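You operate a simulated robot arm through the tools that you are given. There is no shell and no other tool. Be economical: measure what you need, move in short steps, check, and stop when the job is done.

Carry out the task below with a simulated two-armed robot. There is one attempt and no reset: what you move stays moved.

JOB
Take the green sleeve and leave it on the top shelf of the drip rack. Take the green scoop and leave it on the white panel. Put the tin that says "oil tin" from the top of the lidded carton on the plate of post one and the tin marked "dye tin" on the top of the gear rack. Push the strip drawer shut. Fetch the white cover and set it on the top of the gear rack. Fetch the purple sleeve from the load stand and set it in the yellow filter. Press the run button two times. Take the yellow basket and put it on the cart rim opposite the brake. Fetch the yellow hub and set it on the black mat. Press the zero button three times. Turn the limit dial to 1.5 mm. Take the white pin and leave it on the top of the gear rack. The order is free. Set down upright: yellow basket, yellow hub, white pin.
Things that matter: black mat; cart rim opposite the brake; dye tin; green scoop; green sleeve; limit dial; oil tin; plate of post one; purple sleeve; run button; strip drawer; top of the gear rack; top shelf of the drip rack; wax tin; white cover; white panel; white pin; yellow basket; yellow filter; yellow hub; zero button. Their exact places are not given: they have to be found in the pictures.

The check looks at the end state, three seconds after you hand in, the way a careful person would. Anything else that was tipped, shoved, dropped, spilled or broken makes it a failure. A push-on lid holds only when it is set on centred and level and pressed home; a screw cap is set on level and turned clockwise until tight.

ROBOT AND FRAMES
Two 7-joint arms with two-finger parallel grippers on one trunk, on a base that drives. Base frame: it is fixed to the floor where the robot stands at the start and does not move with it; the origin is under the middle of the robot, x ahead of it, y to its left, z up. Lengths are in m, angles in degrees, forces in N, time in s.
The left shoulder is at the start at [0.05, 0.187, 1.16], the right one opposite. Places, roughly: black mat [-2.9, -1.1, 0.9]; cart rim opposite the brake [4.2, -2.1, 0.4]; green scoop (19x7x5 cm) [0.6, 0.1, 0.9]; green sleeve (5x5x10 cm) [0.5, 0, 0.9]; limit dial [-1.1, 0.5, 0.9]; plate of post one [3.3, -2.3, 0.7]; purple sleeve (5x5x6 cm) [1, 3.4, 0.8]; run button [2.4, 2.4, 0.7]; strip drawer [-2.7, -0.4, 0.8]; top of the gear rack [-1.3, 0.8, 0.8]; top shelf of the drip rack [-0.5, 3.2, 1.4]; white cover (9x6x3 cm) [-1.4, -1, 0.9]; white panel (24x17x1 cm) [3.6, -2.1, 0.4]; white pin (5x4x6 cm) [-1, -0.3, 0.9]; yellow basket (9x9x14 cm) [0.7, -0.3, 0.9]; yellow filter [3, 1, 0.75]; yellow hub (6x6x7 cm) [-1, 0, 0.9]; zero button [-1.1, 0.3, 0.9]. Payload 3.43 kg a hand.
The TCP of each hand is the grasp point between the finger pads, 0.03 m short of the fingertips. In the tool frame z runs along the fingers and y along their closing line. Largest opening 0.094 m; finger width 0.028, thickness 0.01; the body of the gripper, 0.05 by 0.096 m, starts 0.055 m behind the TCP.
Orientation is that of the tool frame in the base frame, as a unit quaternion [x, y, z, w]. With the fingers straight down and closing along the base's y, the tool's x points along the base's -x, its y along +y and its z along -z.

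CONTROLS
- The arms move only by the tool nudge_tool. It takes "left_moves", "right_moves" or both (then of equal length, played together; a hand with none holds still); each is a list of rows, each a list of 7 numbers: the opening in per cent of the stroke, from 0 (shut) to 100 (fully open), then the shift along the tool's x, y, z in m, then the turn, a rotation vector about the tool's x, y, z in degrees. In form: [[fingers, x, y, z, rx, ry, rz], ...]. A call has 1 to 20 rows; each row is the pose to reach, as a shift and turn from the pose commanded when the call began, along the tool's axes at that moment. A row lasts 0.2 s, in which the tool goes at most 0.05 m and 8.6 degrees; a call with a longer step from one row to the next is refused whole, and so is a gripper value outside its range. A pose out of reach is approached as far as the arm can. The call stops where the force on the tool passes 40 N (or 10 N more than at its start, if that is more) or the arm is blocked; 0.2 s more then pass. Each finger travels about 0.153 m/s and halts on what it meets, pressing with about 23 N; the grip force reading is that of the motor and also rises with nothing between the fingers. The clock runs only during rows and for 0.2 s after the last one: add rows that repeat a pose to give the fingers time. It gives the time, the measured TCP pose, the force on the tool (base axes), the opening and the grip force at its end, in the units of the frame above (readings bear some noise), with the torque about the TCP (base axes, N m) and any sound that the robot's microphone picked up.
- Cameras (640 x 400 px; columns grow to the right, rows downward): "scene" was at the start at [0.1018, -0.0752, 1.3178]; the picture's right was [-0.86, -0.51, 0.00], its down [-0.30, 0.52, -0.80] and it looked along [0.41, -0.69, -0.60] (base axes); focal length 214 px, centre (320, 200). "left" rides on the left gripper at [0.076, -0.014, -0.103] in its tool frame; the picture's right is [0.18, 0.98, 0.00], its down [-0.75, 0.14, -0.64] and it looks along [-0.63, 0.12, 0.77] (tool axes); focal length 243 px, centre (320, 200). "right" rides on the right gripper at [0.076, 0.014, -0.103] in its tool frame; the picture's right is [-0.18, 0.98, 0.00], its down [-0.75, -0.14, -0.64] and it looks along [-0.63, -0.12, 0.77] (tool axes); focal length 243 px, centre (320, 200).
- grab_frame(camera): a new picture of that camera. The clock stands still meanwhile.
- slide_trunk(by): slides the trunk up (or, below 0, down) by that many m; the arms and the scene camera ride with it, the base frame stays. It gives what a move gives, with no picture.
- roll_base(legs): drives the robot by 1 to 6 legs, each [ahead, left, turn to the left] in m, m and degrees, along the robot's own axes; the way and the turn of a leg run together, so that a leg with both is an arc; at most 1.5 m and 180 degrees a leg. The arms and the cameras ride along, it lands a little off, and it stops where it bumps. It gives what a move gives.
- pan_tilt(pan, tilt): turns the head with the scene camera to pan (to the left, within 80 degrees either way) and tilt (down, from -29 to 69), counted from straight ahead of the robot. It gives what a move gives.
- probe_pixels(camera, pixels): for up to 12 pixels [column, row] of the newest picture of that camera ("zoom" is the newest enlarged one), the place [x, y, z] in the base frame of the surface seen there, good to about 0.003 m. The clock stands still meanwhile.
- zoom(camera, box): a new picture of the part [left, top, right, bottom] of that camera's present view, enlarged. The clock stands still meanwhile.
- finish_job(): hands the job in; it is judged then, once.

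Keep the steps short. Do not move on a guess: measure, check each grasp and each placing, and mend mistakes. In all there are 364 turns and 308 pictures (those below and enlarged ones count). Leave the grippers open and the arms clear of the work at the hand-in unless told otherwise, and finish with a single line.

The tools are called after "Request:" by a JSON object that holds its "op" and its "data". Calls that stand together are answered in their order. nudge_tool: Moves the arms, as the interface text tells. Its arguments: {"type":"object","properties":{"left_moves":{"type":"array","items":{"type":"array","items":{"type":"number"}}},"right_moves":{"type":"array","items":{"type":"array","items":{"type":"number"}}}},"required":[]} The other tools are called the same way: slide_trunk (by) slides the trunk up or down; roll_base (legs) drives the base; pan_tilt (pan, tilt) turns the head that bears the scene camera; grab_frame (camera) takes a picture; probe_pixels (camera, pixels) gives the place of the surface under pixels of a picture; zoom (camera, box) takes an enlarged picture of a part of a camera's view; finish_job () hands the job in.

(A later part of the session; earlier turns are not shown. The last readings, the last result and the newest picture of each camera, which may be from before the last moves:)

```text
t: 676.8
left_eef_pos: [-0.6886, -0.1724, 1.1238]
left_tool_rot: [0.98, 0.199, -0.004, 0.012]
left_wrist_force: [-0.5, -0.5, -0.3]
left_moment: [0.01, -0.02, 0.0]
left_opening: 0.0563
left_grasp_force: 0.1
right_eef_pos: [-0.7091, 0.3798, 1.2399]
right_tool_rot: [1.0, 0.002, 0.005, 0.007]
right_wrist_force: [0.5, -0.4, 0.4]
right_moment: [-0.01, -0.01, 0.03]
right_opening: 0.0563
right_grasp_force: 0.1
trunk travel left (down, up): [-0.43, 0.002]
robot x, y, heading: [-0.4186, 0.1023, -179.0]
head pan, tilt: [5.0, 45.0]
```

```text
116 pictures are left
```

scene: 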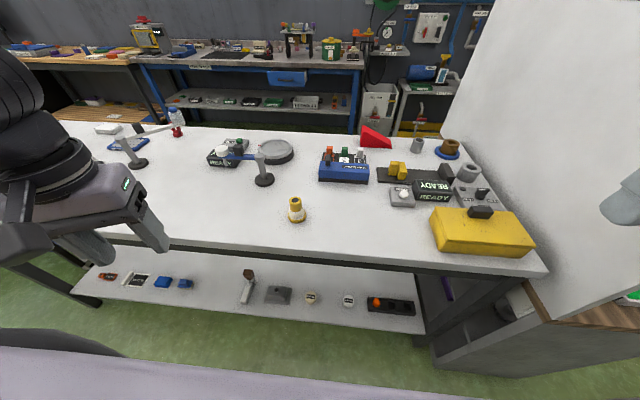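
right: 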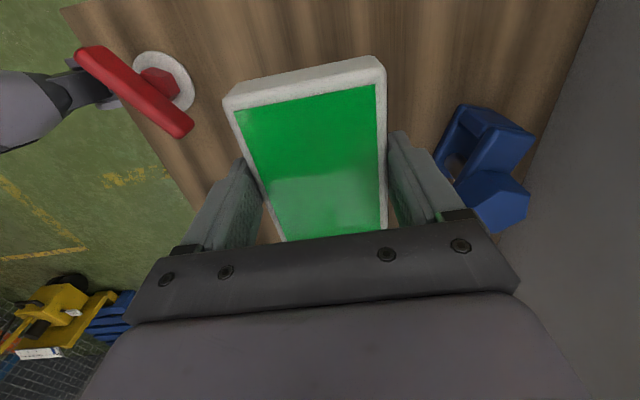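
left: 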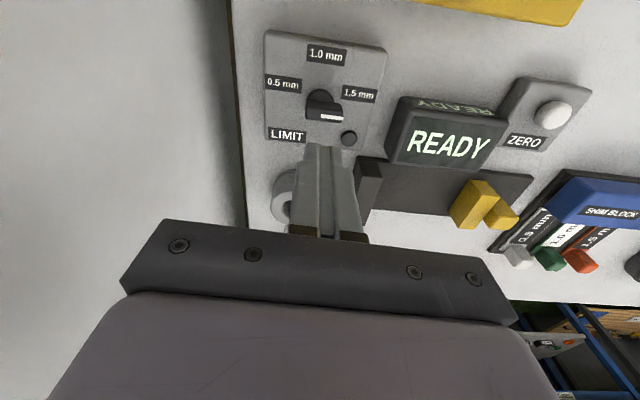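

Request:
{"op": "zoom", "data": {"camera": "scene", "box": [260, 170, 340, 240]}}

Request:
{"op": "probe_pixels", "data": {"camera": "scene", "pixels": [[295, 199], [297, 205], [297, 218], [290, 216], [304, 216], [292, 202], [300, 202]]}}

```text
5.71 times, centred on (300, 205) of scene
```

zoom: 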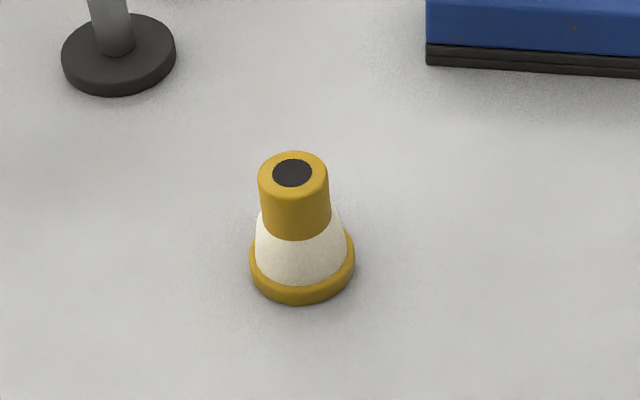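

```text
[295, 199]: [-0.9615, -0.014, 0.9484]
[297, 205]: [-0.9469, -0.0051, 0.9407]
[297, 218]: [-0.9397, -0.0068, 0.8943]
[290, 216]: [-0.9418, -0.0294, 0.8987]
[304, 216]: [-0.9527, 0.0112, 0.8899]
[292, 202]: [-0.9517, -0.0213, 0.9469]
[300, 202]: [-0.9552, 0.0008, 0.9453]
```

Request:
{"op": "nudge_tool", "data": {"left_moves": [[70, -0.023, -0.032, 0, 0, 0, 0], [70, -0.047, -0.064, 0, 0, 0, 0], [70, -0.07, -0.096, 0, 0, 0, 0], [70, -0.094, -0.128, 0.01, 0, 0, 0], [70, -0.117, -0.16, 0.02, 0, 0, 0], [70, -0.141, -0.192, 0.04, 0, 0, 0], [70, -0.165, -0.224, 0.06, 0, 0, 0], [70, -0.188, -0.2557, 0.08, 0, 0, 0]]}}

Request:
{"op": "grab_frame", "data": {"camera": "left"}}

```text
t: 678.6
left_eef_pos: [-0.9659, -0.0103, 1.0422]
left_tool_rot: [0.98, 0.199, -0.005, 0.012]
left_wrist_force: [-0.8, -0.4, -0.8]
left_moment: [-0.04, 0.02, 0.01]
left_opening: 0.0658
left_grasp_force: 0.0
right_eef_pos: [-0.7103, 0.3808, 1.2404]
right_tool_rot: [1.0, 0.002, 0.005, 0.008]
right_wrist_force: [-0.6, 0.4, -0.2]
right_moment: [0.0, -0.01, 0.0]
right_opening: 0.0566
right_grasp_force: 0.0
trunk travel left (down, up): [-0.43, 0.002]
robot x, y, heading: [-0.4184, 0.105, -178.9]
head pan, tilt: [5.0, 45.0]
```

```text
114 pictures are left
```

left: 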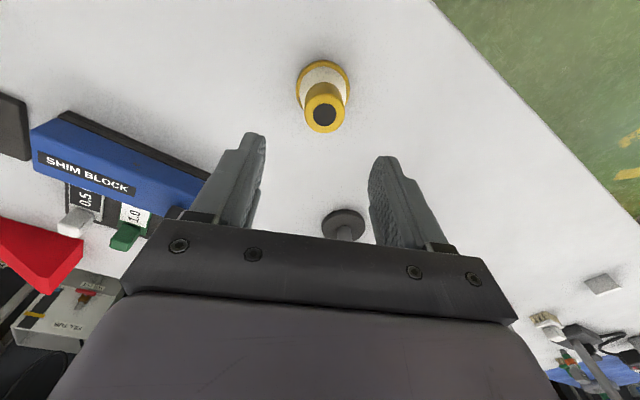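

Request:
{"op": "probe_pixels", "data": {"camera": "left", "pixels": [[325, 115], [308, 115], [342, 115], [325, 130], [325, 100]]}}

```text
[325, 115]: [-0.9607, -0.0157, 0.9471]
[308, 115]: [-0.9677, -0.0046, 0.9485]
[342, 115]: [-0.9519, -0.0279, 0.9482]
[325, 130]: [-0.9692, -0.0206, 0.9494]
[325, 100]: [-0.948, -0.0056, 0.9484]
```

Request:
{"op": "nudge_tool", "data": {"left_moves": [[70, 0.0036, 0.0069, 0.03, 0, 0, 0], [70, 0.0036, 0.0069, 0.07, 0, 0, 0], [70, 0.0036, 0.0069, 0.097, 0, 0, 0], [30, 0.0036, 0.0069, 0.097, 0, 0, 0], [0, 0.0036, 0.0069, 0.097, 0, 0, 0], [0, 0.0036, 0.0069, 0.097, 0, 0, 0]]}}

Request:
{"op": "nudge_tool", "data": {"left_moves": [[0, 0, 0, -0.04, 0, 0, 0], [0, 0, 0, -0.08, 0, 0, 0], [0, 0.03, 0.01, -0.11, 0, 0, 0], [0, 0.07, 0.025, -0.14, 0, 0, 0], [0, 0.11, 0.045, -0.16, 0, 0, 0], [0, 0.15, 0.065, -0.17, 0, 0, 0], [0, 0.19, 0.085, -0.17, 0, 0, 0]]}}

Request:
{"op": "grab_frame", "data": {"camera": "left"}}

```text
t: 680.0
left_eef_pos: [-0.9562, -0.0173, 0.946]
left_tool_rot: [0.98, 0.199, -0.004, 0.011]
left_wrist_force: [0.1, 1.8, -0.2]
left_moment: [0.14, 0.03, -0.02]
left_opening: 0.0334
left_grasp_force: 23.2
right_eef_pos: [-0.7102, 0.3796, 1.241]
right_tool_rot: [1.0, 0.002, 0.006, 0.008]
right_wrist_force: [-0.7, -0.2, -0.5]
right_moment: [0.02, -0.01, 0.0]
right_opening: 0.0565
right_grasp_force: 0.0
trunk travel left (down, up): [-0.43, 0.002]
robot x, y, heading: [-0.4181, 0.1086, -178.8]
head pan, tilt: [5.0, 45.0]
```

```text
refused: row 4 steps farther than a row can; nothing moved
```

```text
113 pictures are left
```

left: 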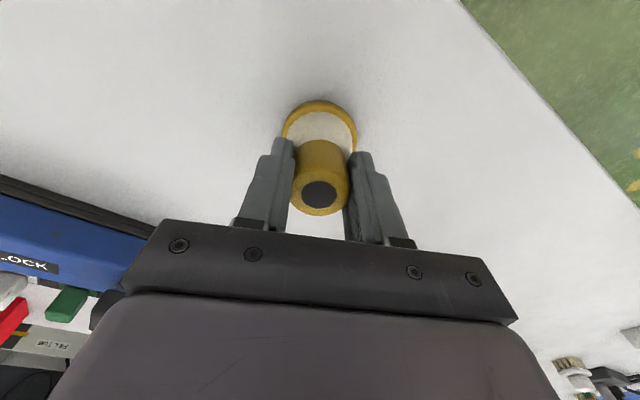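

Hub gripped. Lift and retract with shorter steps.

Request:
{"op": "nudge_tool", "data": {"left_moves": [[0, 0, 0, -0.04, 0, 0, 0], [0, 0, 0, -0.08, 0, 0, 0], [0, 0.02, 0.01, -0.11, 0, 0, 0], [0, 0.055, 0.02, -0.13, 0, 0, 0], [0, 0.09, 0.035, -0.15, 0, 0, 0], [0, 0.13, 0.05, -0.165, 0, 0, 0], [0, 0.17, 0.065, -0.17, 0, 0, 0]]}}

Request:
{"op": "grab_frame", "data": {"camera": "left"}}

```text
t: 681.6
left_eef_pos: [-0.7776, -0.0072, 1.1122]
left_tool_rot: [0.98, 0.199, -0.005, 0.012]
left_wrist_force: [1.0, -0.9, -3.2]
left_moment: [0.0, 0.01, 0.0]
left_opening: 0.0339
left_grasp_force: 23.1
right_eef_pos: [-0.7089, 0.3794, 1.2412]
right_tool_rot: [1.0, 0.002, 0.004, 0.008]
right_wrist_force: [0.8, 0.8, 0.6]
right_moment: [0.03, 0.0, 0.0]
right_opening: 0.0563
right_grasp_force: 0.0
trunk travel left (down, up): [-0.43, 0.002]
robot x, y, heading: [-0.4213, 0.1087, -179.2]
head pan, tilt: [5.0, 45.0]
```

```text
112 pictures are left
```

left: 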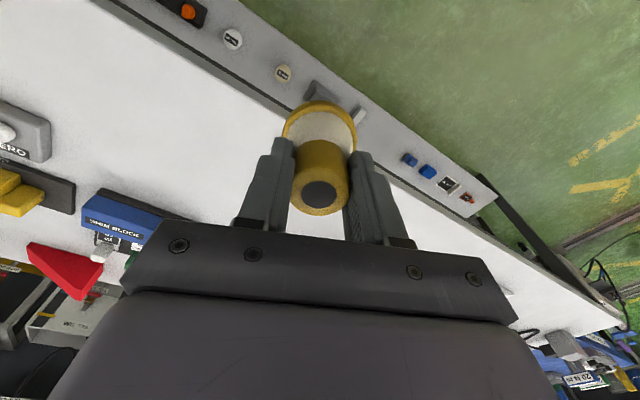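

Hub held. Drive north along the aisle and look for the way to the west side.

Request:
{"op": "roll_base", "data": {"legs": [[-0.08, 0, -0.8], [0, -0.75, 0], [0, -0.7, 0]]}}

Request:
{"op": "pan_tilt", "data": {"pan": 0, "tilt": 25}}

Request:
{"op": "grab_frame", "data": {"camera": "scene"}}

```text
t: 689.9
left_eef_pos: [-0.7022, 1.4691, 1.1112]
left_tool_rot: [0.98, 0.198, -0.004, 0.012]
left_wrist_force: [0.3, -0.3, -3.8]
left_moment: [0.0, -0.03, 0.0]
left_opening: 0.0339
left_grasp_force: 22.7
right_eef_pos: [-0.6345, 1.8562, 1.24]
right_tool_rot: [1.0, -0.001, 0.006, 0.009]
right_wrist_force: [-0.2, -0.9, 0.1]
right_moment: [0.01, -0.01, -0.01]
right_opening: 0.0567
right_grasp_force: 0.2
trunk travel left (down, up): [-0.43, 0.002]
robot x, y, heading: [-0.3418, 1.5849, -179.2]
head pan, tilt: [5.0, 45.0]
```

```text
t: 690.7
left_eef_pos: [-0.7037, 1.4683, 1.1116]
left_tool_rot: [0.98, 0.198, -0.004, 0.012]
left_wrist_force: [-0.4, -0.6, -3.1]
left_moment: [0.03, -0.01, -0.02]
left_opening: 0.0337
left_grasp_force: 23.0
right_eef_pos: [-0.6346, 1.8562, 1.2409]
right_tool_rot: [1.0, 0.0, 0.005, 0.008]
right_wrist_force: [-0.6, -0.6, -0.1]
right_moment: [-0.03, 0.03, 0.01]
right_opening: 0.0565
right_grasp_force: 0.1
trunk travel left (down, up): [-0.43, 0.002]
robot x, y, heading: [-0.3439, 1.5848, -179.1]
head pan, tilt: [0.0, 25.0]
```

```text
111 pictures are left
```

scene: 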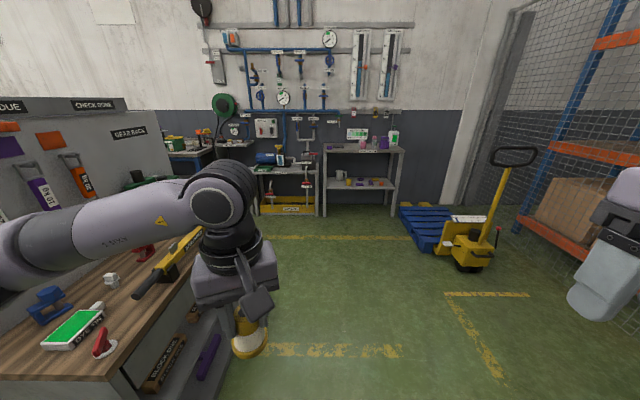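

Request:
{"op": "probe_pixels", "data": {"camera": "scene", "pixels": [[255, 205], [290, 210], [325, 215], [400, 215], [410, 250], [175, 178], [160, 190], [230, 250], [200, 195], [440, 235]]}}

Request:
{"op": "roll_base", "data": {"legs": [[1.2, 0, 0]]}}

Request:
{"op": "pan_tilt", "data": {"pan": 40, "tilt": 30}}

Request:
{"op": "grab_frame", "data": {"camera": "scene"}}

```text
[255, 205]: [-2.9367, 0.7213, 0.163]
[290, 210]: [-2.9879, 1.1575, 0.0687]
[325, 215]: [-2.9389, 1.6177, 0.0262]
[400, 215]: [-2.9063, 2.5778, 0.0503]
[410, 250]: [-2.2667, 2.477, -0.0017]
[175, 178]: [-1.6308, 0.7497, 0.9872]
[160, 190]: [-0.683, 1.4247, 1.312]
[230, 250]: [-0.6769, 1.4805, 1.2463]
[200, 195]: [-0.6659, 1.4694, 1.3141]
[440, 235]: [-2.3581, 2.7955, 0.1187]
```

```text
t: 696.6
left_eef_pos: [-1.8733, 1.4845, 1.1123]
left_tool_rot: [0.983, 0.182, -0.005, 0.01]
left_wrist_force: [-0.2, 0.9, -3.8]
left_moment: [-0.03, -0.03, -0.01]
left_opening: 0.0334
left_grasp_force: 22.5
right_eef_pos: [-1.792, 1.8699, 1.2397]
right_tool_rot: [1.0, -0.016, 0.005, 0.007]
right_wrist_force: [-0.6, 0.5, 0.7]
right_moment: [0.01, 0.01, 0.02]
right_opening: 0.0563
right_grasp_force: 0.0
trunk travel left (down, up): [-0.43, 0.002]
robot x, y, heading: [-1.5072, 1.5854, 178.9]
head pan, tilt: [0.0, 25.0]
```

```text
t: 697.7
left_eef_pos: [-1.8727, 1.4853, 1.1111]
left_tool_rot: [0.983, 0.181, -0.004, 0.012]
left_wrist_force: [0.0, -0.1, -3.3]
left_moment: [0.03, -0.02, 0.01]
left_opening: 0.0337
left_grasp_force: 22.3
right_eef_pos: [-1.7916, 1.8694, 1.2406]
right_tool_rot: [1.0, -0.017, 0.006, 0.008]
right_wrist_force: [-0.5, 0.5, 0.2]
right_moment: [-0.01, -0.01, 0.0]
right_opening: 0.0564
right_grasp_force: 0.0
trunk travel left (down, up): [-0.43, 0.002]
robot x, y, heading: [-1.5128, 1.5882, 178.5]
head pan, tilt: [40.0, 30.0]
```

```text
110 pictures are left
```

scene: 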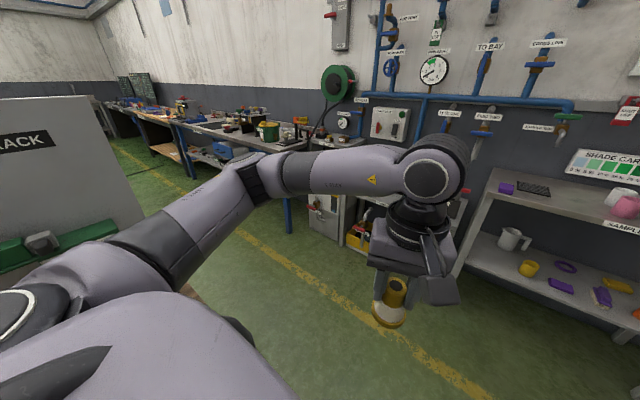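

Request:
{"op": "probe_pixels", "data": {"camera": "scene", "pixels": [[140, 215], [195, 290], [290, 230], [345, 245], [180, 160], [200, 175], [140, 160], [160, 175], [240, 240], [120, 250]]}}

Request:
{"op": "zoom", "data": {"camera": "scene", "box": [80, 60, 340, 240]}}

```text
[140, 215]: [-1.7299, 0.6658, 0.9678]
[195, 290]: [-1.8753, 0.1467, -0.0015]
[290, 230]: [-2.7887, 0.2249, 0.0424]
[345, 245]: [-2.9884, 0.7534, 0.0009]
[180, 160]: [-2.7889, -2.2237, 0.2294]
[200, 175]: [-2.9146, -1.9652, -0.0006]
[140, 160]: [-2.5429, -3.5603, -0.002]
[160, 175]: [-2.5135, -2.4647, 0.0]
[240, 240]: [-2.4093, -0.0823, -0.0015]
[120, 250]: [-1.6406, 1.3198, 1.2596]
```

```text
2.22 times, centred on (210, 150) of scene
```

zoom: 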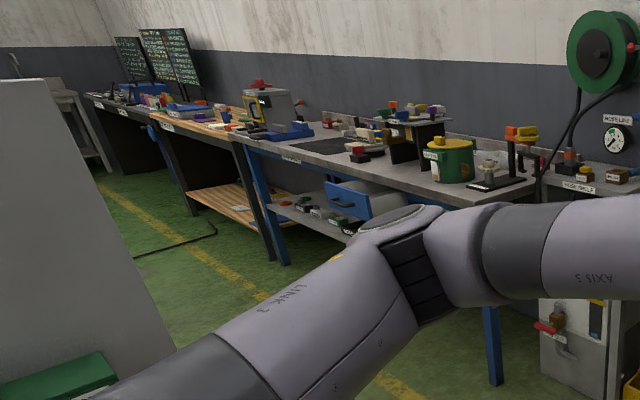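

Drive to the west aisle and look at the strip bench.

Request:
{"op": "roll_base", "data": {"legs": [[0.71, 0, 0], [0, 0, 91], [1.4, 0, 0]]}}

Request:
{"op": "pan_tilt", "data": {"pan": -40, "tilt": 35}}

Request:
{"op": "grab_frame", "data": {"camera": "scene"}}

```text
t: 712.2
left_eef_pos: [-2.1235, -0.2122, 1.1118]
left_tool_rot: [0.565, 0.825, 0.005, 0.01]
left_wrist_force: [-0.5, 0.1, -2.7]
left_moment: [0.01, 0.01, 0.03]
left_opening: 0.0339
left_grasp_force: 23.1
right_eef_pos: [-2.5104, -0.1321, 1.2405]
right_tool_rot: [0.718, 0.696, 0.009, 0.001]
right_wrist_force: [0.9, 0.2, -0.2]
right_moment: [0.0, 0.01, 0.0]
right_opening: 0.0564
right_grasp_force: 0.2
trunk travel left (down, up): [-0.43, 0.002]
robot x, y, heading: [-2.2263, 0.1517, -90.7]
head pan, tilt: [40.0, 30.0]
```

```text
t: 713.7
left_eef_pos: [-2.1235, -0.2124, 1.1113]
left_tool_rot: [0.565, 0.825, 0.005, 0.011]
left_wrist_force: [-0.1, 0.7, -3.6]
left_moment: [-0.03, 0.02, 0.01]
left_opening: 0.0338
left_grasp_force: 22.8
right_eef_pos: [-2.5085, -0.132, 1.2404]
right_tool_rot: [0.717, 0.697, 0.009, 0.002]
right_wrist_force: [0.0, 0.8, 0.3]
right_moment: [-0.02, 0.01, 0.02]
right_opening: 0.0566
right_grasp_force: 0.1
trunk travel left (down, up): [-0.43, 0.002]
robot x, y, heading: [-2.2326, 0.1528, -90.6]
head pan, tilt: [-40.0, 35.0]
```

```text
108 pictures are left
```

scene: 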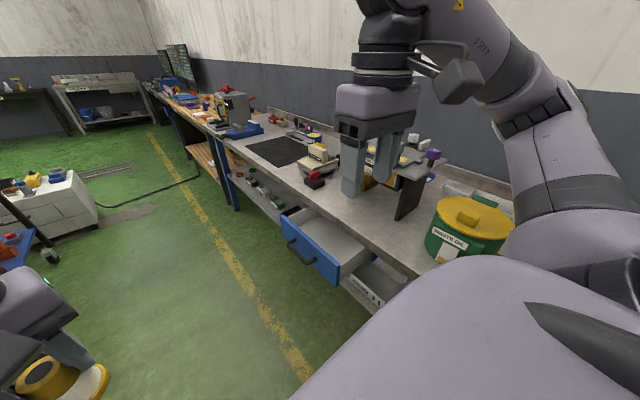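

Request:
{"op": "probe_pixels", "data": {"camera": "scene", "pixels": [[310, 255], [330, 270], [283, 225], [298, 250], [380, 230], [246, 143], [285, 137], [310, 155], [275, 165], [235, 140], [350, 250], [300, 200]]}}

Request:
{"op": "zoom", "data": {"camera": "scene", "box": [200, 100, 420, 310]}}

```text
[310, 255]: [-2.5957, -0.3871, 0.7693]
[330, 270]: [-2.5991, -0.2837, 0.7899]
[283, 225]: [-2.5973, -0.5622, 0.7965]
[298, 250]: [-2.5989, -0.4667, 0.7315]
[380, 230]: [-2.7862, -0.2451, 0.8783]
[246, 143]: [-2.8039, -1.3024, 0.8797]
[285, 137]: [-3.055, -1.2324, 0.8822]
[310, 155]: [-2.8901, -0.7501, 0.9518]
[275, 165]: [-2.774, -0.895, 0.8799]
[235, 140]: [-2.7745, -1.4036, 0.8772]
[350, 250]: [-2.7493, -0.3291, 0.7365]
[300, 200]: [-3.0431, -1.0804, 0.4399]
```

```text
1.90 times, centred on (310, 205) of scene
```

zoom: 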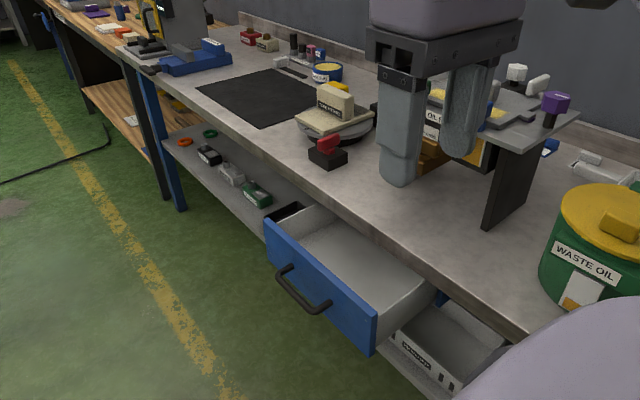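

Drawer front at x −2.597, y −0.28…−0.565, z 0.72–0.80; mat x −2.77…−3.05, y −0.9…−1.3. Move south and face −x.

Request:
{"op": "roll_base", "data": {"legs": [[0.73, 0.08, 0.6], [0, 0, -90]]}}

Request:
{"op": "pan_tilt", "data": {"pan": 0, "tilt": 45}}

Request:
{"op": "grab_frame", "data": {"camera": "scene"}}

```text
t: 721.7
left_eef_pos: [-2.529, -0.6758, 1.113]
left_tool_rot: [0.988, 0.156, -0.004, 0.012]
left_wrist_force: [-0.7, 0.2, -3.9]
left_moment: [0.03, -0.05, 0.01]
left_opening: 0.0338
left_grasp_force: 23.2
right_eef_pos: [-2.4288, -0.2961, 1.2415]
right_tool_rot: [0.999, -0.042, 0.005, 0.008]
right_wrist_force: [-0.4, 0.3, 0.5]
right_moment: [0.03, 0.03, -0.02]
right_opening: 0.0566
right_grasp_force: 0.0
trunk travel left (down, up): [-0.43, 0.002]
robot x, y, heading: [-2.1586, -0.5933, 176.2]
head pan, tilt: [-40.0, 35.0]
```

```text
t: 722.8
left_eef_pos: [-2.5288, -0.677, 1.1106]
left_tool_rot: [0.988, 0.156, -0.004, 0.011]
left_wrist_force: [0.2, 0.7, -3.5]
left_moment: [0.03, 0.01, 0.03]
left_opening: 0.0337
left_grasp_force: 23.4
right_eef_pos: [-2.4282, -0.2967, 1.2398]
right_tool_rot: [0.999, -0.042, 0.006, 0.008]
right_wrist_force: [0.6, 0.7, 0.2]
right_moment: [0.01, -0.01, -0.03]
right_opening: 0.0565
right_grasp_force: 0.0
trunk travel left (down, up): [-0.43, 0.002]
robot x, y, heading: [-2.1672, -0.5956, 175.9]
head pan, tilt: [0.0, 45.0]
```

```text
106 pictures are left
```

scene: 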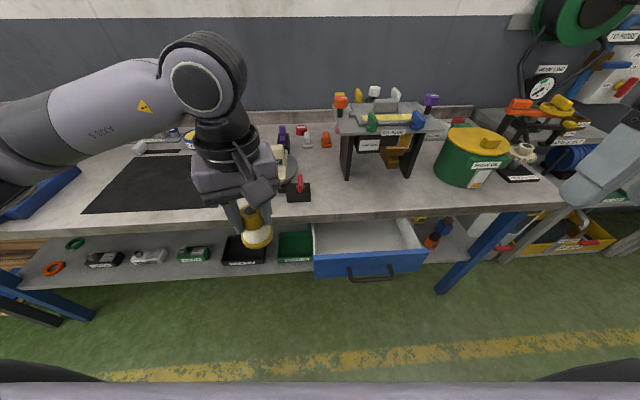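

Shift south and forward for the mat; place hub with the left hand.

Request:
{"op": "roll_base", "data": {"legs": [[0, 0.33, 4], [0.13, 0, 0]]}}

Request:
{"op": "grab_frame", "data": {"camera": "scene"}}

```text
t: 725.8
left_eef_pos: [-2.662, -1.0364, 1.1105]
left_tool_rot: [0.982, 0.19, -0.004, 0.011]
left_wrist_force: [-0.6, -1.1, -3.3]
left_moment: [-0.01, -0.05, -0.01]
left_opening: 0.0339
left_grasp_force: 22.3
right_eef_pos: [-2.5884, -0.6499, 1.2401]
right_tool_rot: [1.0, -0.008, 0.005, 0.008]
right_wrist_force: [0.2, -0.8, -0.4]
right_moment: [-0.02, -0.02, 0.01]
right_opening: 0.0566
right_grasp_force: 0.1
trunk travel left (down, up): [-0.43, 0.002]
robot x, y, heading: [-2.2992, -0.9298, 180.0]
head pan, tilt: [0.0, 45.0]
```

```text
105 pictures are left
```

scene: 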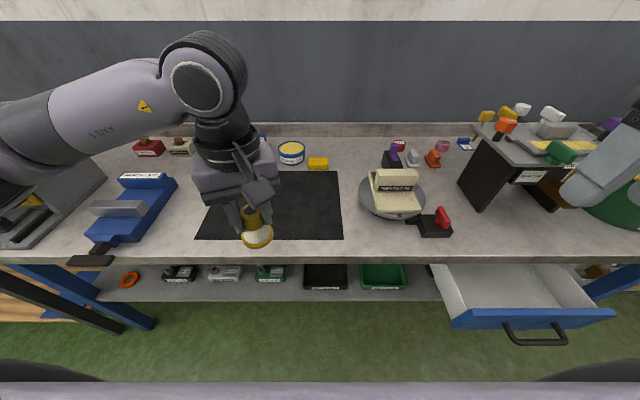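

Request:
{"op": "probe_pixels", "data": {"camera": "scene", "pixels": [[200, 237], [342, 238], [335, 172], [290, 200], [300, 225], [320, 190]]}}

```text
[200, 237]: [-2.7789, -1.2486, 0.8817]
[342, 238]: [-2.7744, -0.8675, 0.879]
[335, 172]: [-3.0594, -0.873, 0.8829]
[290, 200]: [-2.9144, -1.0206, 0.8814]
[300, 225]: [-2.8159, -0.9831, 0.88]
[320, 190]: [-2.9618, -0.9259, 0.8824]
```

Request:
{"op": "nudge_tool", "data": {"left_moves": [[0, -0.034, -0.013, 0, 0, 0, 0], [0, -0.068, -0.026, 0, 0, 0, 0], [0, -0.102, -0.039, 0.01, 0, 0, 0], [0, -0.136, -0.052, 0.02, 0, 0, 0], [0, -0.17, -0.065, 0.04, 0, 0, 0], [0, -0.204, -0.0776, 0.06, 0, 0, 0], [0, -0.204, -0.0776, 0.1, 0, 0, 0], [0, -0.204, -0.0776, 0.14, 0, 0, 0], [0, -0.204, -0.0776, 0.157, 0, 0, 0]]}}

Request:
{"op": "zoom", "data": {"camera": "scene", "box": [180, 130, 360, 260]}}

```text
t: 727.8
left_eef_pos: [-2.8818, -1.0412, 0.9558]
left_tool_rot: [0.982, 0.19, -0.004, 0.011]
left_wrist_force: [0.0, 0.0, -3.1]
left_moment: [0.0, -0.02, 0.0]
left_opening: 0.0341
left_grasp_force: 22.7
right_eef_pos: [-2.5868, -0.6496, 1.241]
right_tool_rot: [1.0, -0.007, 0.006, 0.007]
right_wrist_force: [-0.8, 0.0, 0.2]
right_moment: [0.0, 0.01, 0.01]
right_opening: 0.0566
right_grasp_force: 0.1
trunk travel left (down, up): [-0.43, 0.002]
robot x, y, heading: [-2.2985, -0.9286, 179.7]
head pan, tilt: [0.0, 45.0]
```

```text
3.08 times, centred on (270, 195) of scene
```

zoom: 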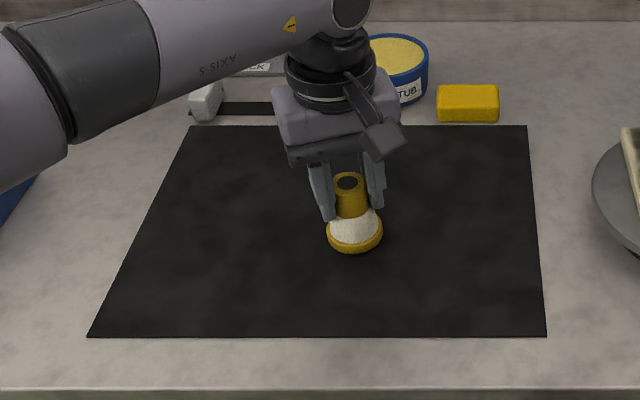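

Request:
{"op": "nudge_tool", "data": {"left_moves": [[0, 0, 0, 0.004, 0, 0, 0], [0, 0, 0, 0.008, 0, 0, 0]]}}

```text
t: 728.4
left_eef_pos: [-2.8817, -1.0438, 0.9494]
left_tool_rot: [0.982, 0.189, -0.006, 0.011]
left_wrist_force: [0.6, -1.1, 4.7]
left_moment: [0.11, 0.02, 0.0]
left_opening: 0.0338
left_grasp_force: 22.7
right_eef_pos: [-2.5856, -0.6491, 1.2401]
right_tool_rot: [1.0, -0.007, 0.004, 0.008]
right_wrist_force: [0.2, 0.4, 0.0]
right_moment: [0.03, -0.01, -0.01]
right_opening: 0.0567
right_grasp_force: 0.0
trunk travel left (down, up): [-0.43, 0.002]
robot x, y, heading: [-2.2987, -0.9308, 179.8]
head pan, tilt: [0.0, 45.0]
```

Contact. Release, rise and retract.

Request:
{"op": "nudge_tool", "data": {"left_moves": [[50, 0, 0, 0, 0, 0, 0], [75, 0, 0, 0, 0, 0, 0], [75, 0, 0, 0, 0, 0, 0], [75, 0, 0, -0.04, 0, 0, 0], [75, 0, 0, -0.08, 0, 0, 0], [75, 0, 0, -0.12, 0, 0, 0], [75, 0.035, 0.013, -0.14, 0, 0, 0], [75, 0.07, 0.026, -0.16, 0, 0, 0], [75, 0.105, 0.04, -0.17, 0, 0, 0], [75, 0.14, 0.053, -0.18, 0, 0, 0], [75, 0.175, 0.066, -0.18, 0, 0, 0], [75, 0.21, 0.08, -0.18, 0, 0, 0]]}}

Request:
{"op": "zoom", "data": {"camera": "scene", "box": [180, 130, 360, 260]}}

```text
t: 731.0
left_eef_pos: [-2.652, -1.0347, 1.1251]
left_tool_rot: [0.981, 0.192, -0.005, 0.012]
left_wrist_force: [0.6, 1.5, -0.5]
left_moment: [0.03, 0.04, -0.03]
left_opening: 0.0706
left_grasp_force: 0.1
right_eef_pos: [-2.5853, -0.6493, 1.2415]
right_tool_rot: [1.0, -0.007, 0.004, 0.008]
right_wrist_force: [1.2, 0.3, 0.5]
right_moment: [-0.02, 0.02, -0.02]
right_opening: 0.0564
right_grasp_force: 0.0
trunk travel left (down, up): [-0.43, 0.002]
robot x, y, heading: [-2.3031, -0.9287, 180.0]
head pan, tilt: [0.0, 45.0]
```

```text
3.08 times, centred on (270, 195) of scene
```

zoom: 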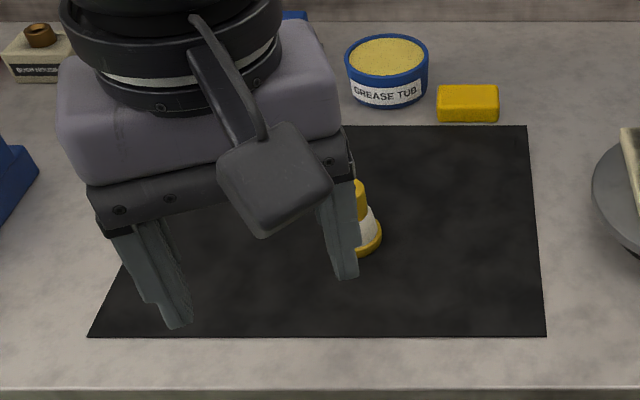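

Hub upright on the mat. Now position the right hand for pushing the drawer.

Request:
{"op": "roll_base", "data": {"legs": [[-0.15, 0, 0], [0, -0.33, 0]]}}

Request:
{"op": "slide_trunk", "data": {"by": -0.25}}

Request:
{"op": "pan_tilt", "data": {"pan": -10, "tilt": 50}}

Request:
{"op": "grab_frame", "data": {"camera": "scene"}}

```text
t: 734.1
left_eef_pos: [-2.5051, -0.7085, 1.123]
left_tool_rot: [0.982, 0.19, -0.003, 0.013]
left_wrist_force: [-0.1, -0.5, 0.2]
left_moment: [-0.02, -0.01, 0.03]
left_opening: 0.0707
left_grasp_force: 0.1
right_eef_pos: [-2.4398, -0.3225, 1.2412]
right_tool_rot: [1.0, -0.007, 0.004, 0.007]
right_wrist_force: [0.5, 0.5, -0.8]
right_moment: [-0.02, 0.01, -0.03]
right_opening: 0.0563
right_grasp_force: 0.1
trunk travel left (down, up): [-0.43, 0.002]
robot x, y, heading: [-2.1541, -0.606, 180.0]
head pan, tilt: [0.0, 45.0]
```

```text
t: 736.7
left_eef_pos: [-2.5062, -0.7085, 0.8753]
left_tool_rot: [0.982, 0.19, -0.004, 0.01]
left_wrist_force: [-0.7, -0.1, 0.3]
left_moment: [0.01, 0.03, 0.01]
left_opening: 0.0707
left_grasp_force: 0.1
right_eef_pos: [-2.4394, -0.3237, 0.991]
right_tool_rot: [1.0, -0.008, 0.005, 0.008]
right_wrist_force: [0.5, -0.2, 0.2]
right_moment: [0.02, 0.0, -0.02]
right_opening: 0.0563
right_grasp_force: 0.1
trunk travel left (down, up): [-0.18, 0.252]
robot x, y, heading: [-2.1528, -0.6038, 179.9]
head pan, tilt: [0.0, 45.0]
```

```text
t: 737.5
left_eef_pos: [-2.5053, -0.7084, 0.8733]
left_tool_rot: [0.982, 0.191, -0.005, 0.012]
left_wrist_force: [0.6, -0.2, 1.5]
left_moment: [-0.02, 0.01, -0.04]
left_opening: 0.0703
left_grasp_force: 0.1
right_eef_pos: [-2.4398, -0.3229, 0.9901]
right_tool_rot: [1.0, -0.006, 0.005, 0.008]
right_wrist_force: [-0.4, 0.4, -0.4]
right_moment: [-0.03, 0.0, -0.02]
right_opening: 0.0563
right_grasp_force: 0.0
trunk travel left (down, up): [-0.18, 0.252]
robot x, y, heading: [-2.1534, -0.6036, 180.1]
head pan, tilt: [-10.0, 50.0]
```

```text
102 pictures are left
```

scene: 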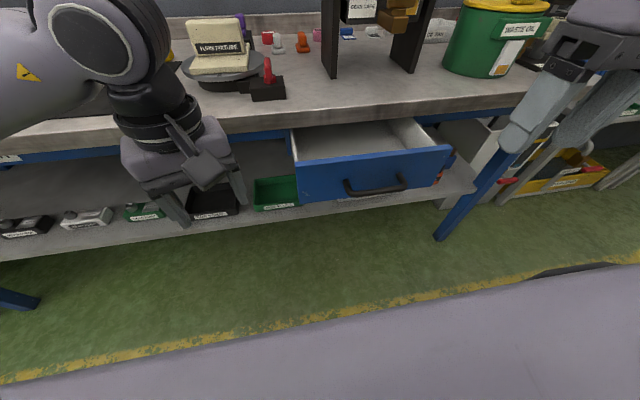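

Pitch the right hand 45° forward (closed) to push with fingertips.

Request:
{"op": "roll_base", "data": {"legs": [[-0.08, 0, 0]]}}

Request:
{"op": "nudge_tool", "data": {"right_moves": [[0, -0.02, 0.017, 0.01, 0, -7.5, 0], [0, -0.045, 0.034, 0.02, 0, -15, 0], [0, -0.07, 0.05, 0.03, 0, -22.5, 0], [0, -0.095, 0.067, 0.05, 0, -30, 0], [0, -0.115, 0.084, 0.07, 0, -37.5, 0], [0, -0.13, 0.1, 0.1, 0, -45, 0]]}}

Request:
{"op": "grab_frame", "data": {"camera": "scene"}}

```text
t: 738.5
left_eef_pos: [-2.4275, -0.7076, 0.8743]
left_tool_rot: [0.982, 0.19, -0.004, 0.012]
left_wrist_force: [0.3, -0.4, -0.4]
left_moment: [0.01, 0.01, 0.04]
left_opening: 0.0706
left_grasp_force: 0.0
right_eef_pos: [-2.3599, -0.324, 0.9917]
right_tool_rot: [1.0, -0.007, 0.004, 0.008]
right_wrist_force: [0.2, 0.7, 0.1]
right_moment: [0.02, -0.02, 0.03]
right_opening: 0.0563
right_grasp_force: 0.0
trunk travel left (down, up): [-0.18, 0.252]
robot x, y, heading: [-2.0718, -0.6025, 179.7]
head pan, tilt: [-10.0, 50.0]
```

```text
t: 739.9
left_eef_pos: [-2.4266, -0.7091, 0.8744]
left_tool_rot: [0.982, 0.19, -0.004, 0.012]
left_wrist_force: [-0.7, -0.5, 0.4]
left_moment: [-0.05, 0.01, -0.01]
left_opening: 0.0701
left_grasp_force: 0.0
right_eef_pos: [-2.4902, -0.4245, 0.8889]
right_tool_rot: [0.926, -0.008, -0.379, 0.006]
right_wrist_force: [0.8, -0.5, 0.1]
right_moment: [-0.03, 0.03, 0.0]
right_opening: 0.0
right_grasp_force: 23.1
trunk travel left (down, up): [-0.18, 0.252]
robot x, y, heading: [-2.0705, -0.6053, 179.9]
head pan, tilt: [-10.0, 50.0]
```

```text
101 pictures are left
```

scene: 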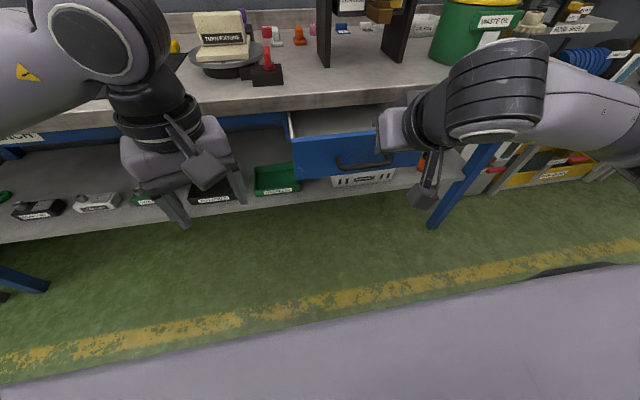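

Request:
{"op": "nudge_tool", "data": {"right_moves": [[0, 0.025, 0, 0.025, 0, 0, 0], [0, 0.05, 0, 0.05, 0, 0, 0], [0, 0.0735, 0, 0.0735, 0, 0, 0]]}}

Request:
{"op": "zoom", "data": {"camera": "scene", "box": [240, 60, 480, 240]}}

```text
t: 740.7
left_eef_pos: [-2.4268, -0.7087, 0.8743]
left_tool_rot: [0.982, 0.19, -0.004, 0.012]
left_wrist_force: [0.0, -0.1, -0.5]
left_moment: [-0.01, 0.01, -0.03]
left_opening: 0.0705
left_grasp_force: 0.0
right_eef_pos: [-2.4895, -0.4256, 0.7887]
right_tool_rot: [0.925, -0.009, -0.379, 0.005]
right_wrist_force: [0.1, -0.5, 0.2]
right_moment: [0.0, 0.02, -0.01]
right_opening: 0.0001
right_grasp_force: 22.9
trunk travel left (down, up): [-0.18, 0.252]
robot x, y, heading: [-2.0732, -0.6026, 180.0]
head pan, tilt: [-10.0, 50.0]
```

```text
2.22 times, centred on (360, 150) of scene
```

zoom: 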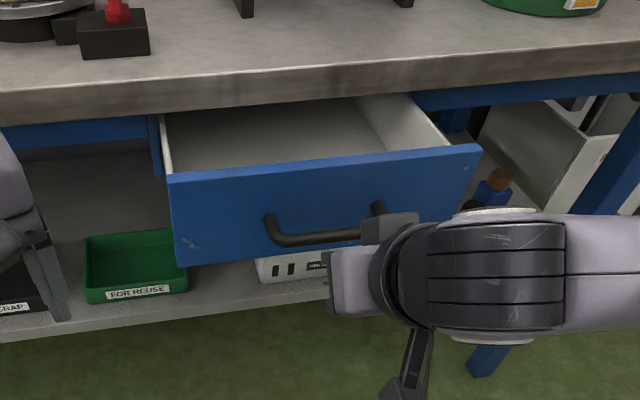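

Push the drawer in −x.

Request:
{"op": "nudge_tool", "data": {"right_moves": [[0, -0.021, 0, 0.021, 0, 0, 0], [0, -0.042, 0, 0.042, 0, 0, 0], [0, -0.06, 0, 0.06, 0, 0, 0], [0, -0.075, 0, 0.075, 0, 0, 0], [0, -0.09, 0, 0.09, 0, 0, 0], [0, -0.105, 0, 0.105, 0, 0, 0]]}}

Request:
{"op": "grab_frame", "data": {"camera": "scene"}}

```text
t: 742.1
left_eef_pos: [-2.4267, -0.7093, 0.8735]
left_tool_rot: [0.982, 0.189, -0.004, 0.011]
left_wrist_force: [0.5, 0.3, 0.6]
left_moment: [-0.01, 0.02, 0.03]
left_opening: 0.0706
left_grasp_force: 0.2
right_eef_pos: [-2.6389, -0.4238, 0.7862]
right_tool_rot: [0.926, -0.011, -0.377, 0.003]
right_wrist_force: [0.8, 0.0, -2.9]
right_moment: [0.01, -0.17, 0.01]
right_opening: 0.0001
right_grasp_force: 23.3
trunk travel left (down, up): [-0.18, 0.252]
robot x, y, heading: [-2.0727, -0.6007, 179.8]
head pan, tilt: [-10.0, 50.0]
```

```text
99 pictures are left
```

scene: 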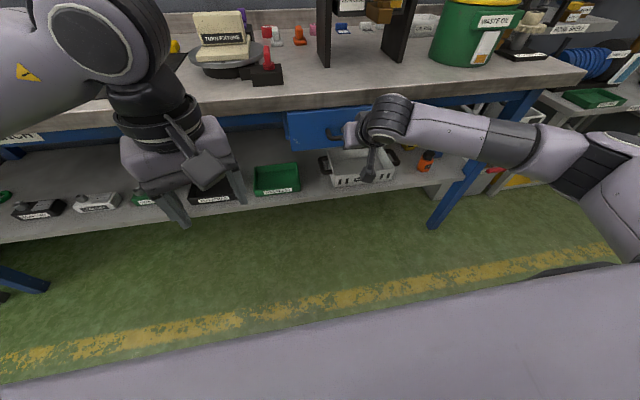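

Request:
{"op": "nudge_tool", "data": {"right_moves": [[0, -0.014, 0, 0.014, 0, 0, 0], [0, -0.028, 0, 0.028, 0, 0, 0], [0, -0.04, 0, 0.04, 0, 0, 0], [0, -0.052, 0, 0.052, 0, 0, 0], [0, -0.062, 0, 0.062, 0, 0, 0]]}}

Request:
{"op": "zoom", "data": {"camera": "scene", "box": [240, 60, 480, 240]}}

```text
t: 743.3
left_eef_pos: [-2.4267, -0.7086, 0.8731]
left_tool_rot: [0.982, 0.189, -0.003, 0.012]
left_wrist_force: [0.3, 0.8, 0.2]
left_moment: [0.04, 0.0, 0.06]
left_opening: 0.0706
left_grasp_force: 0.1
right_eef_pos: [-2.7157, -0.4241, 0.7742]
right_tool_rot: [0.931, -0.007, -0.365, 0.003]
right_wrist_force: [0.0, 0.4, -0.3]
right_moment: [0.0, 0.01, -0.05]
right_opening: 0.0
right_grasp_force: 23.6
trunk travel left (down, up): [-0.18, 0.252]
robot x, y, heading: [-2.0696, -0.6026, 179.8]
head pan, tilt: [-10.0, 50.0]
stopped in row 5 (right hand): the force on the tool passed its limit (the readings are from after the stop); the commanded pose is now the measured one
```

```text
2.22 times, centred on (360, 150) of scene
```

zoom: 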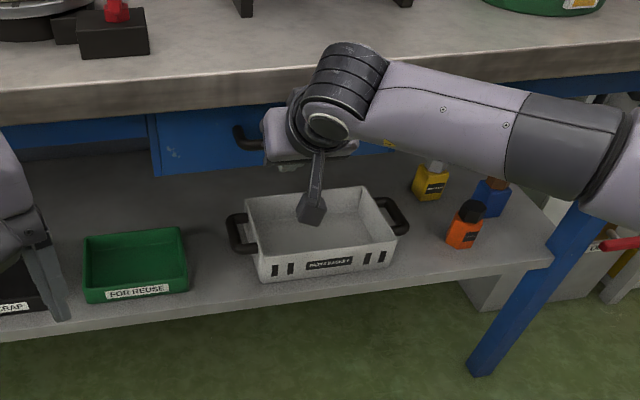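

Request:
{"op": "nudge_tool", "data": {"right_moves": [[0, 0.025, 0, -0.025, 0, 0, 0], [0, 0.05, 0, -0.05, 0, 0, 0], [0, 0.075, 0, -0.075, 0, 0, 0], [20, 0.1, 0, -0.1, 0, 0, 0], [40, 0.125, 0, -0.125, 0, 0, 0], [60, 0.14, 0, -0.14, 0, 0, 0]]}}

Request:
{"op": "zoom", "data": {"camera": "scene", "box": [240, 60, 480, 240]}}

```text
t: 744.7
left_eef_pos: [-2.4268, -0.7081, 0.8736]
left_tool_rot: [0.982, 0.189, -0.004, 0.011]
left_wrist_force: [0.2, -0.2, 0.0]
left_moment: [-0.02, 0.02, 0.04]
left_opening: 0.0705
left_grasp_force: 0.0
right_eef_pos: [-2.5166, -0.4254, 0.7793]
right_tool_rot: [0.931, -0.007, -0.365, 0.003]
right_wrist_force: [-0.1, 0.2, -1.1]
right_moment: [0.01, -0.02, -0.01]
right_opening: 0.0566
right_grasp_force: 0.1
trunk travel left (down, up): [-0.18, 0.252]
robot x, y, heading: [-2.0752, -0.6011, 179.9]
head pan, tilt: [-10.0, 50.0]
```

```text
2.22 times, centred on (360, 150) of scene
```

zoom: 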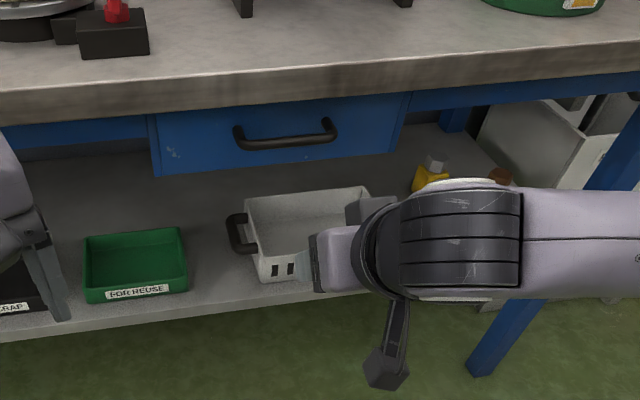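

Request:
{"op": "probe_pixels", "data": {"camera": "zoom", "pixels": [[190, 140], [360, 140], [100, 135], [460, 95], [152, 140], [285, 120]]}}

```text
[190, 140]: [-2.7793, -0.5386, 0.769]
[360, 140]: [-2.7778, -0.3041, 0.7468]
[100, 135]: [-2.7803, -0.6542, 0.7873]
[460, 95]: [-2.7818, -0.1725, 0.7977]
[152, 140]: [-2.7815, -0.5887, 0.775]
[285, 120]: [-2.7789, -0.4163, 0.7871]
```

Drawer is flush shut. Fold right hand, raise trunk, turn to face the white table's back.

Request:
{"op": "nudge_tool", "data": {"right_moves": [[60, -0.02, 0, -0.03, 0, 7.2, 0], [60, -0.04, 0, -0.06, 0, 14.4, 0], [60, -0.06, 0, -0.09, 0, 21.6, 0], [60, -0.08, 0, -0.12, 0, 28.8, 0], [60, -0.1, 0, -0.15, 0, 36, 0], [60, -0.11, 0, -0.17, 0, 43, 0]]}}

Request:
{"op": "slide_trunk", "data": {"by": 0.24}}

Request:
{"op": "roll_base", "data": {"legs": [[0, 0, 175]]}}

Request:
{"op": "pan_tilt", "data": {"pan": -20, "tilt": 35}}

Request:
{"op": "grab_frame", "data": {"camera": "scene"}}

```text
t: 746.1
left_eef_pos: [-2.4271, -0.708, 0.8736]
left_tool_rot: [0.982, 0.19, -0.004, 0.011]
left_wrist_force: [1.6, -0.5, -0.2]
left_moment: [0.02, -0.01, -0.04]
left_opening: 0.0705
left_grasp_force: 0.0
right_eef_pos: [-2.4846, -0.426, 0.9806]
right_tool_rot: [1.0, -0.007, 0.002, 0.005]
right_wrist_force: [-1.1, -0.2, 0.2]
right_moment: [0.0, -0.03, 0.01]
right_opening: 0.0564
right_grasp_force: 0.0
trunk travel left (down, up): [-0.18, 0.252]
robot x, y, heading: [-2.0688, -0.6041, 180.0]
head pan, tilt: [-10.0, 50.0]
```

```text
t: 748.6
left_eef_pos: [-2.426, -0.7099, 1.1136]
left_tool_rot: [0.982, 0.19, -0.005, 0.011]
left_wrist_force: [1.2, 0.6, -0.3]
left_moment: [0.02, 0.01, -0.03]
left_opening: 0.0704
left_grasp_force: 0.1
right_eef_pos: [-2.4841, -0.4236, 1.2196]
right_tool_rot: [1.0, -0.006, 0.002, 0.005]
right_wrist_force: [-0.3, -0.5, -0.1]
right_moment: [-0.02, 0.0, 0.02]
right_opening: 0.0564
right_grasp_force: 0.1
trunk travel left (down, up): [-0.42, 0.012]
robot x, y, heading: [-2.0741, -0.6055, 180.1]
head pan, tilt: [-10.0, 50.0]
```

```text
t: 756.2
left_eef_pos: [-1.7155, -0.5181, 1.1139]
left_tool_rot: [-0.165, 0.986, 0.01, 0.004]
left_wrist_force: [0.5, -0.6, 1.1]
left_moment: [0.0, 0.0, -0.02]
left_opening: 0.0705
left_grasp_force: 0.1
right_eef_pos: [-1.6716, -0.8039, 1.2197]
right_tool_rot: [0.031, 1.0, 0.005, -0.002]
right_wrist_force: [0.2, 0.0, 0.8]
right_moment: [-0.01, 0.0, 0.01]
right_opening: 0.0565
right_grasp_force: 0.0
trunk travel left (down, up): [-0.42, 0.012]
robot x, y, heading: [-2.0732, -0.6043, -3.2]
head pan, tilt: [-10.0, 50.0]
```

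```text
t: 757.0
left_eef_pos: [-1.7157, -0.5165, 1.1128]
left_tool_rot: [-0.164, 0.986, 0.011, 0.005]
left_wrist_force: [-0.7, 0.1, 0.4]
left_moment: [0.02, 0.01, -0.02]
left_opening: 0.0705
left_grasp_force: 0.1
right_eef_pos: [-1.6717, -0.8033, 1.22]
right_tool_rot: [0.031, 0.999, 0.005, -0.002]
right_wrist_force: [-0.4, 0.2, -0.8]
right_moment: [-0.01, 0.0, -0.04]
right_opening: 0.0561
right_grasp_force: 0.1
trunk travel left (down, up): [-0.42, 0.012]
robot x, y, heading: [-2.0715, -0.6051, -3.1]
head pan, tilt: [-20.0, 35.0]
```

```text
96 pictures are left
```

scene: 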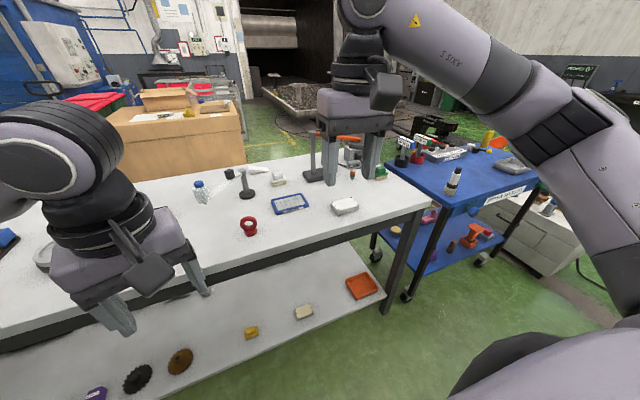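

Request:
{"op": "zoom", "data": {"camera": "scene", "box": [220, 120, 440, 260]}}

Request:
{"op": "probe_pixels", "data": {"camera": "scene", "pixels": [[345, 205], [333, 207], [357, 206], [345, 199], [345, 211], [290, 204], [278, 180], [380, 172], [420, 210], [300, 240], [250, 225]]}}

```text
2.86 times, centred on (330, 190) of scene
```

zoom: 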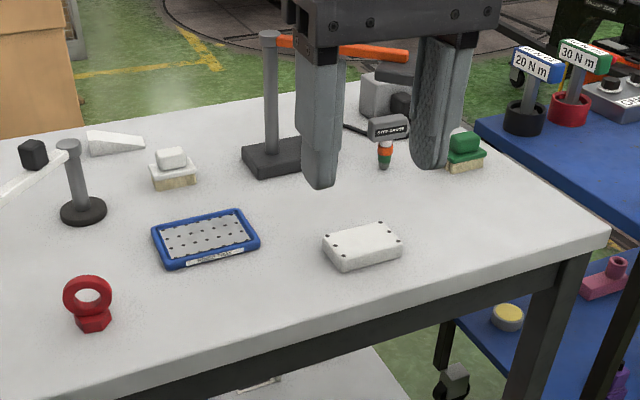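

```text
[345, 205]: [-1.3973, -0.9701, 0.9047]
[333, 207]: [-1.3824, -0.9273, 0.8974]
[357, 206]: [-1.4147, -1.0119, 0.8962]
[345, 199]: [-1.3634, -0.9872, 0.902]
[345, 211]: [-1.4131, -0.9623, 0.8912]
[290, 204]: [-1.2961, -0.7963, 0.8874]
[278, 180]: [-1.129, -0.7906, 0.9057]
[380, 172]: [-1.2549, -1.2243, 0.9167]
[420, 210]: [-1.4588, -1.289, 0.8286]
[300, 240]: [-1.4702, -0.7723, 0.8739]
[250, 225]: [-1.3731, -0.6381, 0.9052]
```

White cover at (−1.395, −0.975), long axis ~69°. Use the right hand: position base and rotate hand by 111°.

Request:
{"op": "roll_base", "data": {"legs": [[0, -0.18, 3.1], [0.13, 0, 0]]}}

Request:
{"op": "nudge_tool", "data": {"right_moves": [[90, 0, 0, 0, 0, 0, 8.5], [90, 0, 0, 0, 0, 0, 17], [90, 0, 0, 0, 0, 0, 25.5], [90, 0, 0, 0, 0, 0, 34], [90, 0, 0, 0, 0, 0, 42.5], [90, 0, 0, 0, 0, 0, 51], [90, 0, 0, 0, 0, 0, 59.5], [90, 0, 0, 0, 0, 0, 68], [90, 0, 0, 0, 0, 0, 76.5], [90, 0, 0, 0, 0, 0, 85], [90, 0, 0, 0, 0, 0, 93], [90, 0, 0, 0, 0, 0, 101], [90, 0, 0, 0, 0, 0, 109]]}}

```text
t: 759.4
left_eef_pos: [-1.5913, -0.6812, 1.1146]
left_tool_rot: [-0.191, 0.981, 0.011, 0.004]
left_wrist_force: [-0.4, -0.1, 0.6]
left_moment: [0.01, -0.01, -0.05]
left_opening: 0.0707
left_grasp_force: 0.1
right_eef_pos: [-1.5336, -0.9642, 1.2195]
right_tool_rot: [0.004, 1.0, 0.005, -0.001]
right_wrist_force: [0.1, -0.5, 0.2]
right_moment: [-0.02, -0.02, -0.04]
right_opening: 0.0565
right_grasp_force: 0.0
trunk travel left (down, up): [-0.42, 0.012]
robot x, y, heading: [-1.9433, -0.7871, 0.2]
head pan, tilt: [-20.0, 35.0]
```

```text
t: 762.2
left_eef_pos: [-1.5932, -0.6802, 1.1152]
left_tool_rot: [-0.19, 0.982, 0.012, 0.004]
left_wrist_force: [0.6, -0.1, -0.5]
left_moment: [0.0, 0.0, 0.01]
left_opening: 0.0702
left_grasp_force: 0.1
right_eef_pos: [-1.5321, -0.9646, 1.2204]
right_tool_rot: [0.818, 0.576, 0.002, -0.004]
right_wrist_force: [0.5, -0.2, 0.6]
right_moment: [-0.01, -0.02, -0.02]
right_opening: 0.0846
right_grasp_force: 0.0
trunk travel left (down, up): [-0.42, 0.012]
robot x, y, heading: [-1.9462, -0.785, 0.0]
head pan, tilt: [-20.0, 35.0]
```

Request:
{"op": "nudge_tool", "data": {"right_moves": [[90, 0.008, 0.03, 0, 0, 0, 0], [90, 0.018, 0.06, 0.02, 0, 0, 0], [90, 0.028, 0.09, 0.05, 0, 0, 0], [90, 0.039, 0.12, 0.08, 0, 0, 0], [90, 0.039, 0.1316, 0.12, 0, 0, 0], [90, 0.039, 0.1316, 0.16, 0, 0, 0], [90, 0.039, 0.1316, 0.2, 0, 0, 0]]}}

Request:
{"op": "grab_frame", "data": {"camera": "right"}}

```text
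t: 763.8
left_eef_pos: [-1.5919, -0.6804, 1.1141]
left_tool_rot: [-0.191, 0.981, 0.011, 0.005]
left_wrist_force: [-0.2, 0.2, -0.9]
left_moment: [0.0, 0.02, 0.0]
left_opening: 0.0704
left_grasp_force: 0.1
right_eef_pos: [-1.3955, -0.9669, 1.0194]
right_tool_rot: [0.817, 0.577, 0.003, -0.006]
right_wrist_force: [-0.6, -0.5, -0.2]
right_moment: [0.01, -0.03, 0.02]
right_opening: 0.0847
right_grasp_force: 0.0
trunk travel left (down, up): [-0.42, 0.012]
robot x, y, heading: [-1.9483, -0.7875, -0.3]
head pan, tilt: [-20.0, 35.0]
```

```text
94 pictures are left
```

right: 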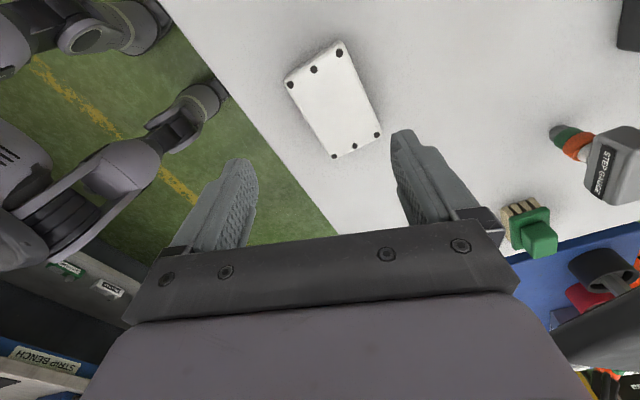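

Request:
{"op": "probe_pixels", "data": {"camera": "right", "pixels": [[288, 83], [340, 45], [380, 135], [333, 155], [335, 105], [311, 125], [360, 90]]}}

```text
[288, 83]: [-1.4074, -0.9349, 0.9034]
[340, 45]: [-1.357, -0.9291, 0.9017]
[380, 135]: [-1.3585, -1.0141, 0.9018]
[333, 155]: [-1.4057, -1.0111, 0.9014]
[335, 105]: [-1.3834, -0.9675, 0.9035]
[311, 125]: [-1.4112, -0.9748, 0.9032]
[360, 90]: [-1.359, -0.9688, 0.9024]
```

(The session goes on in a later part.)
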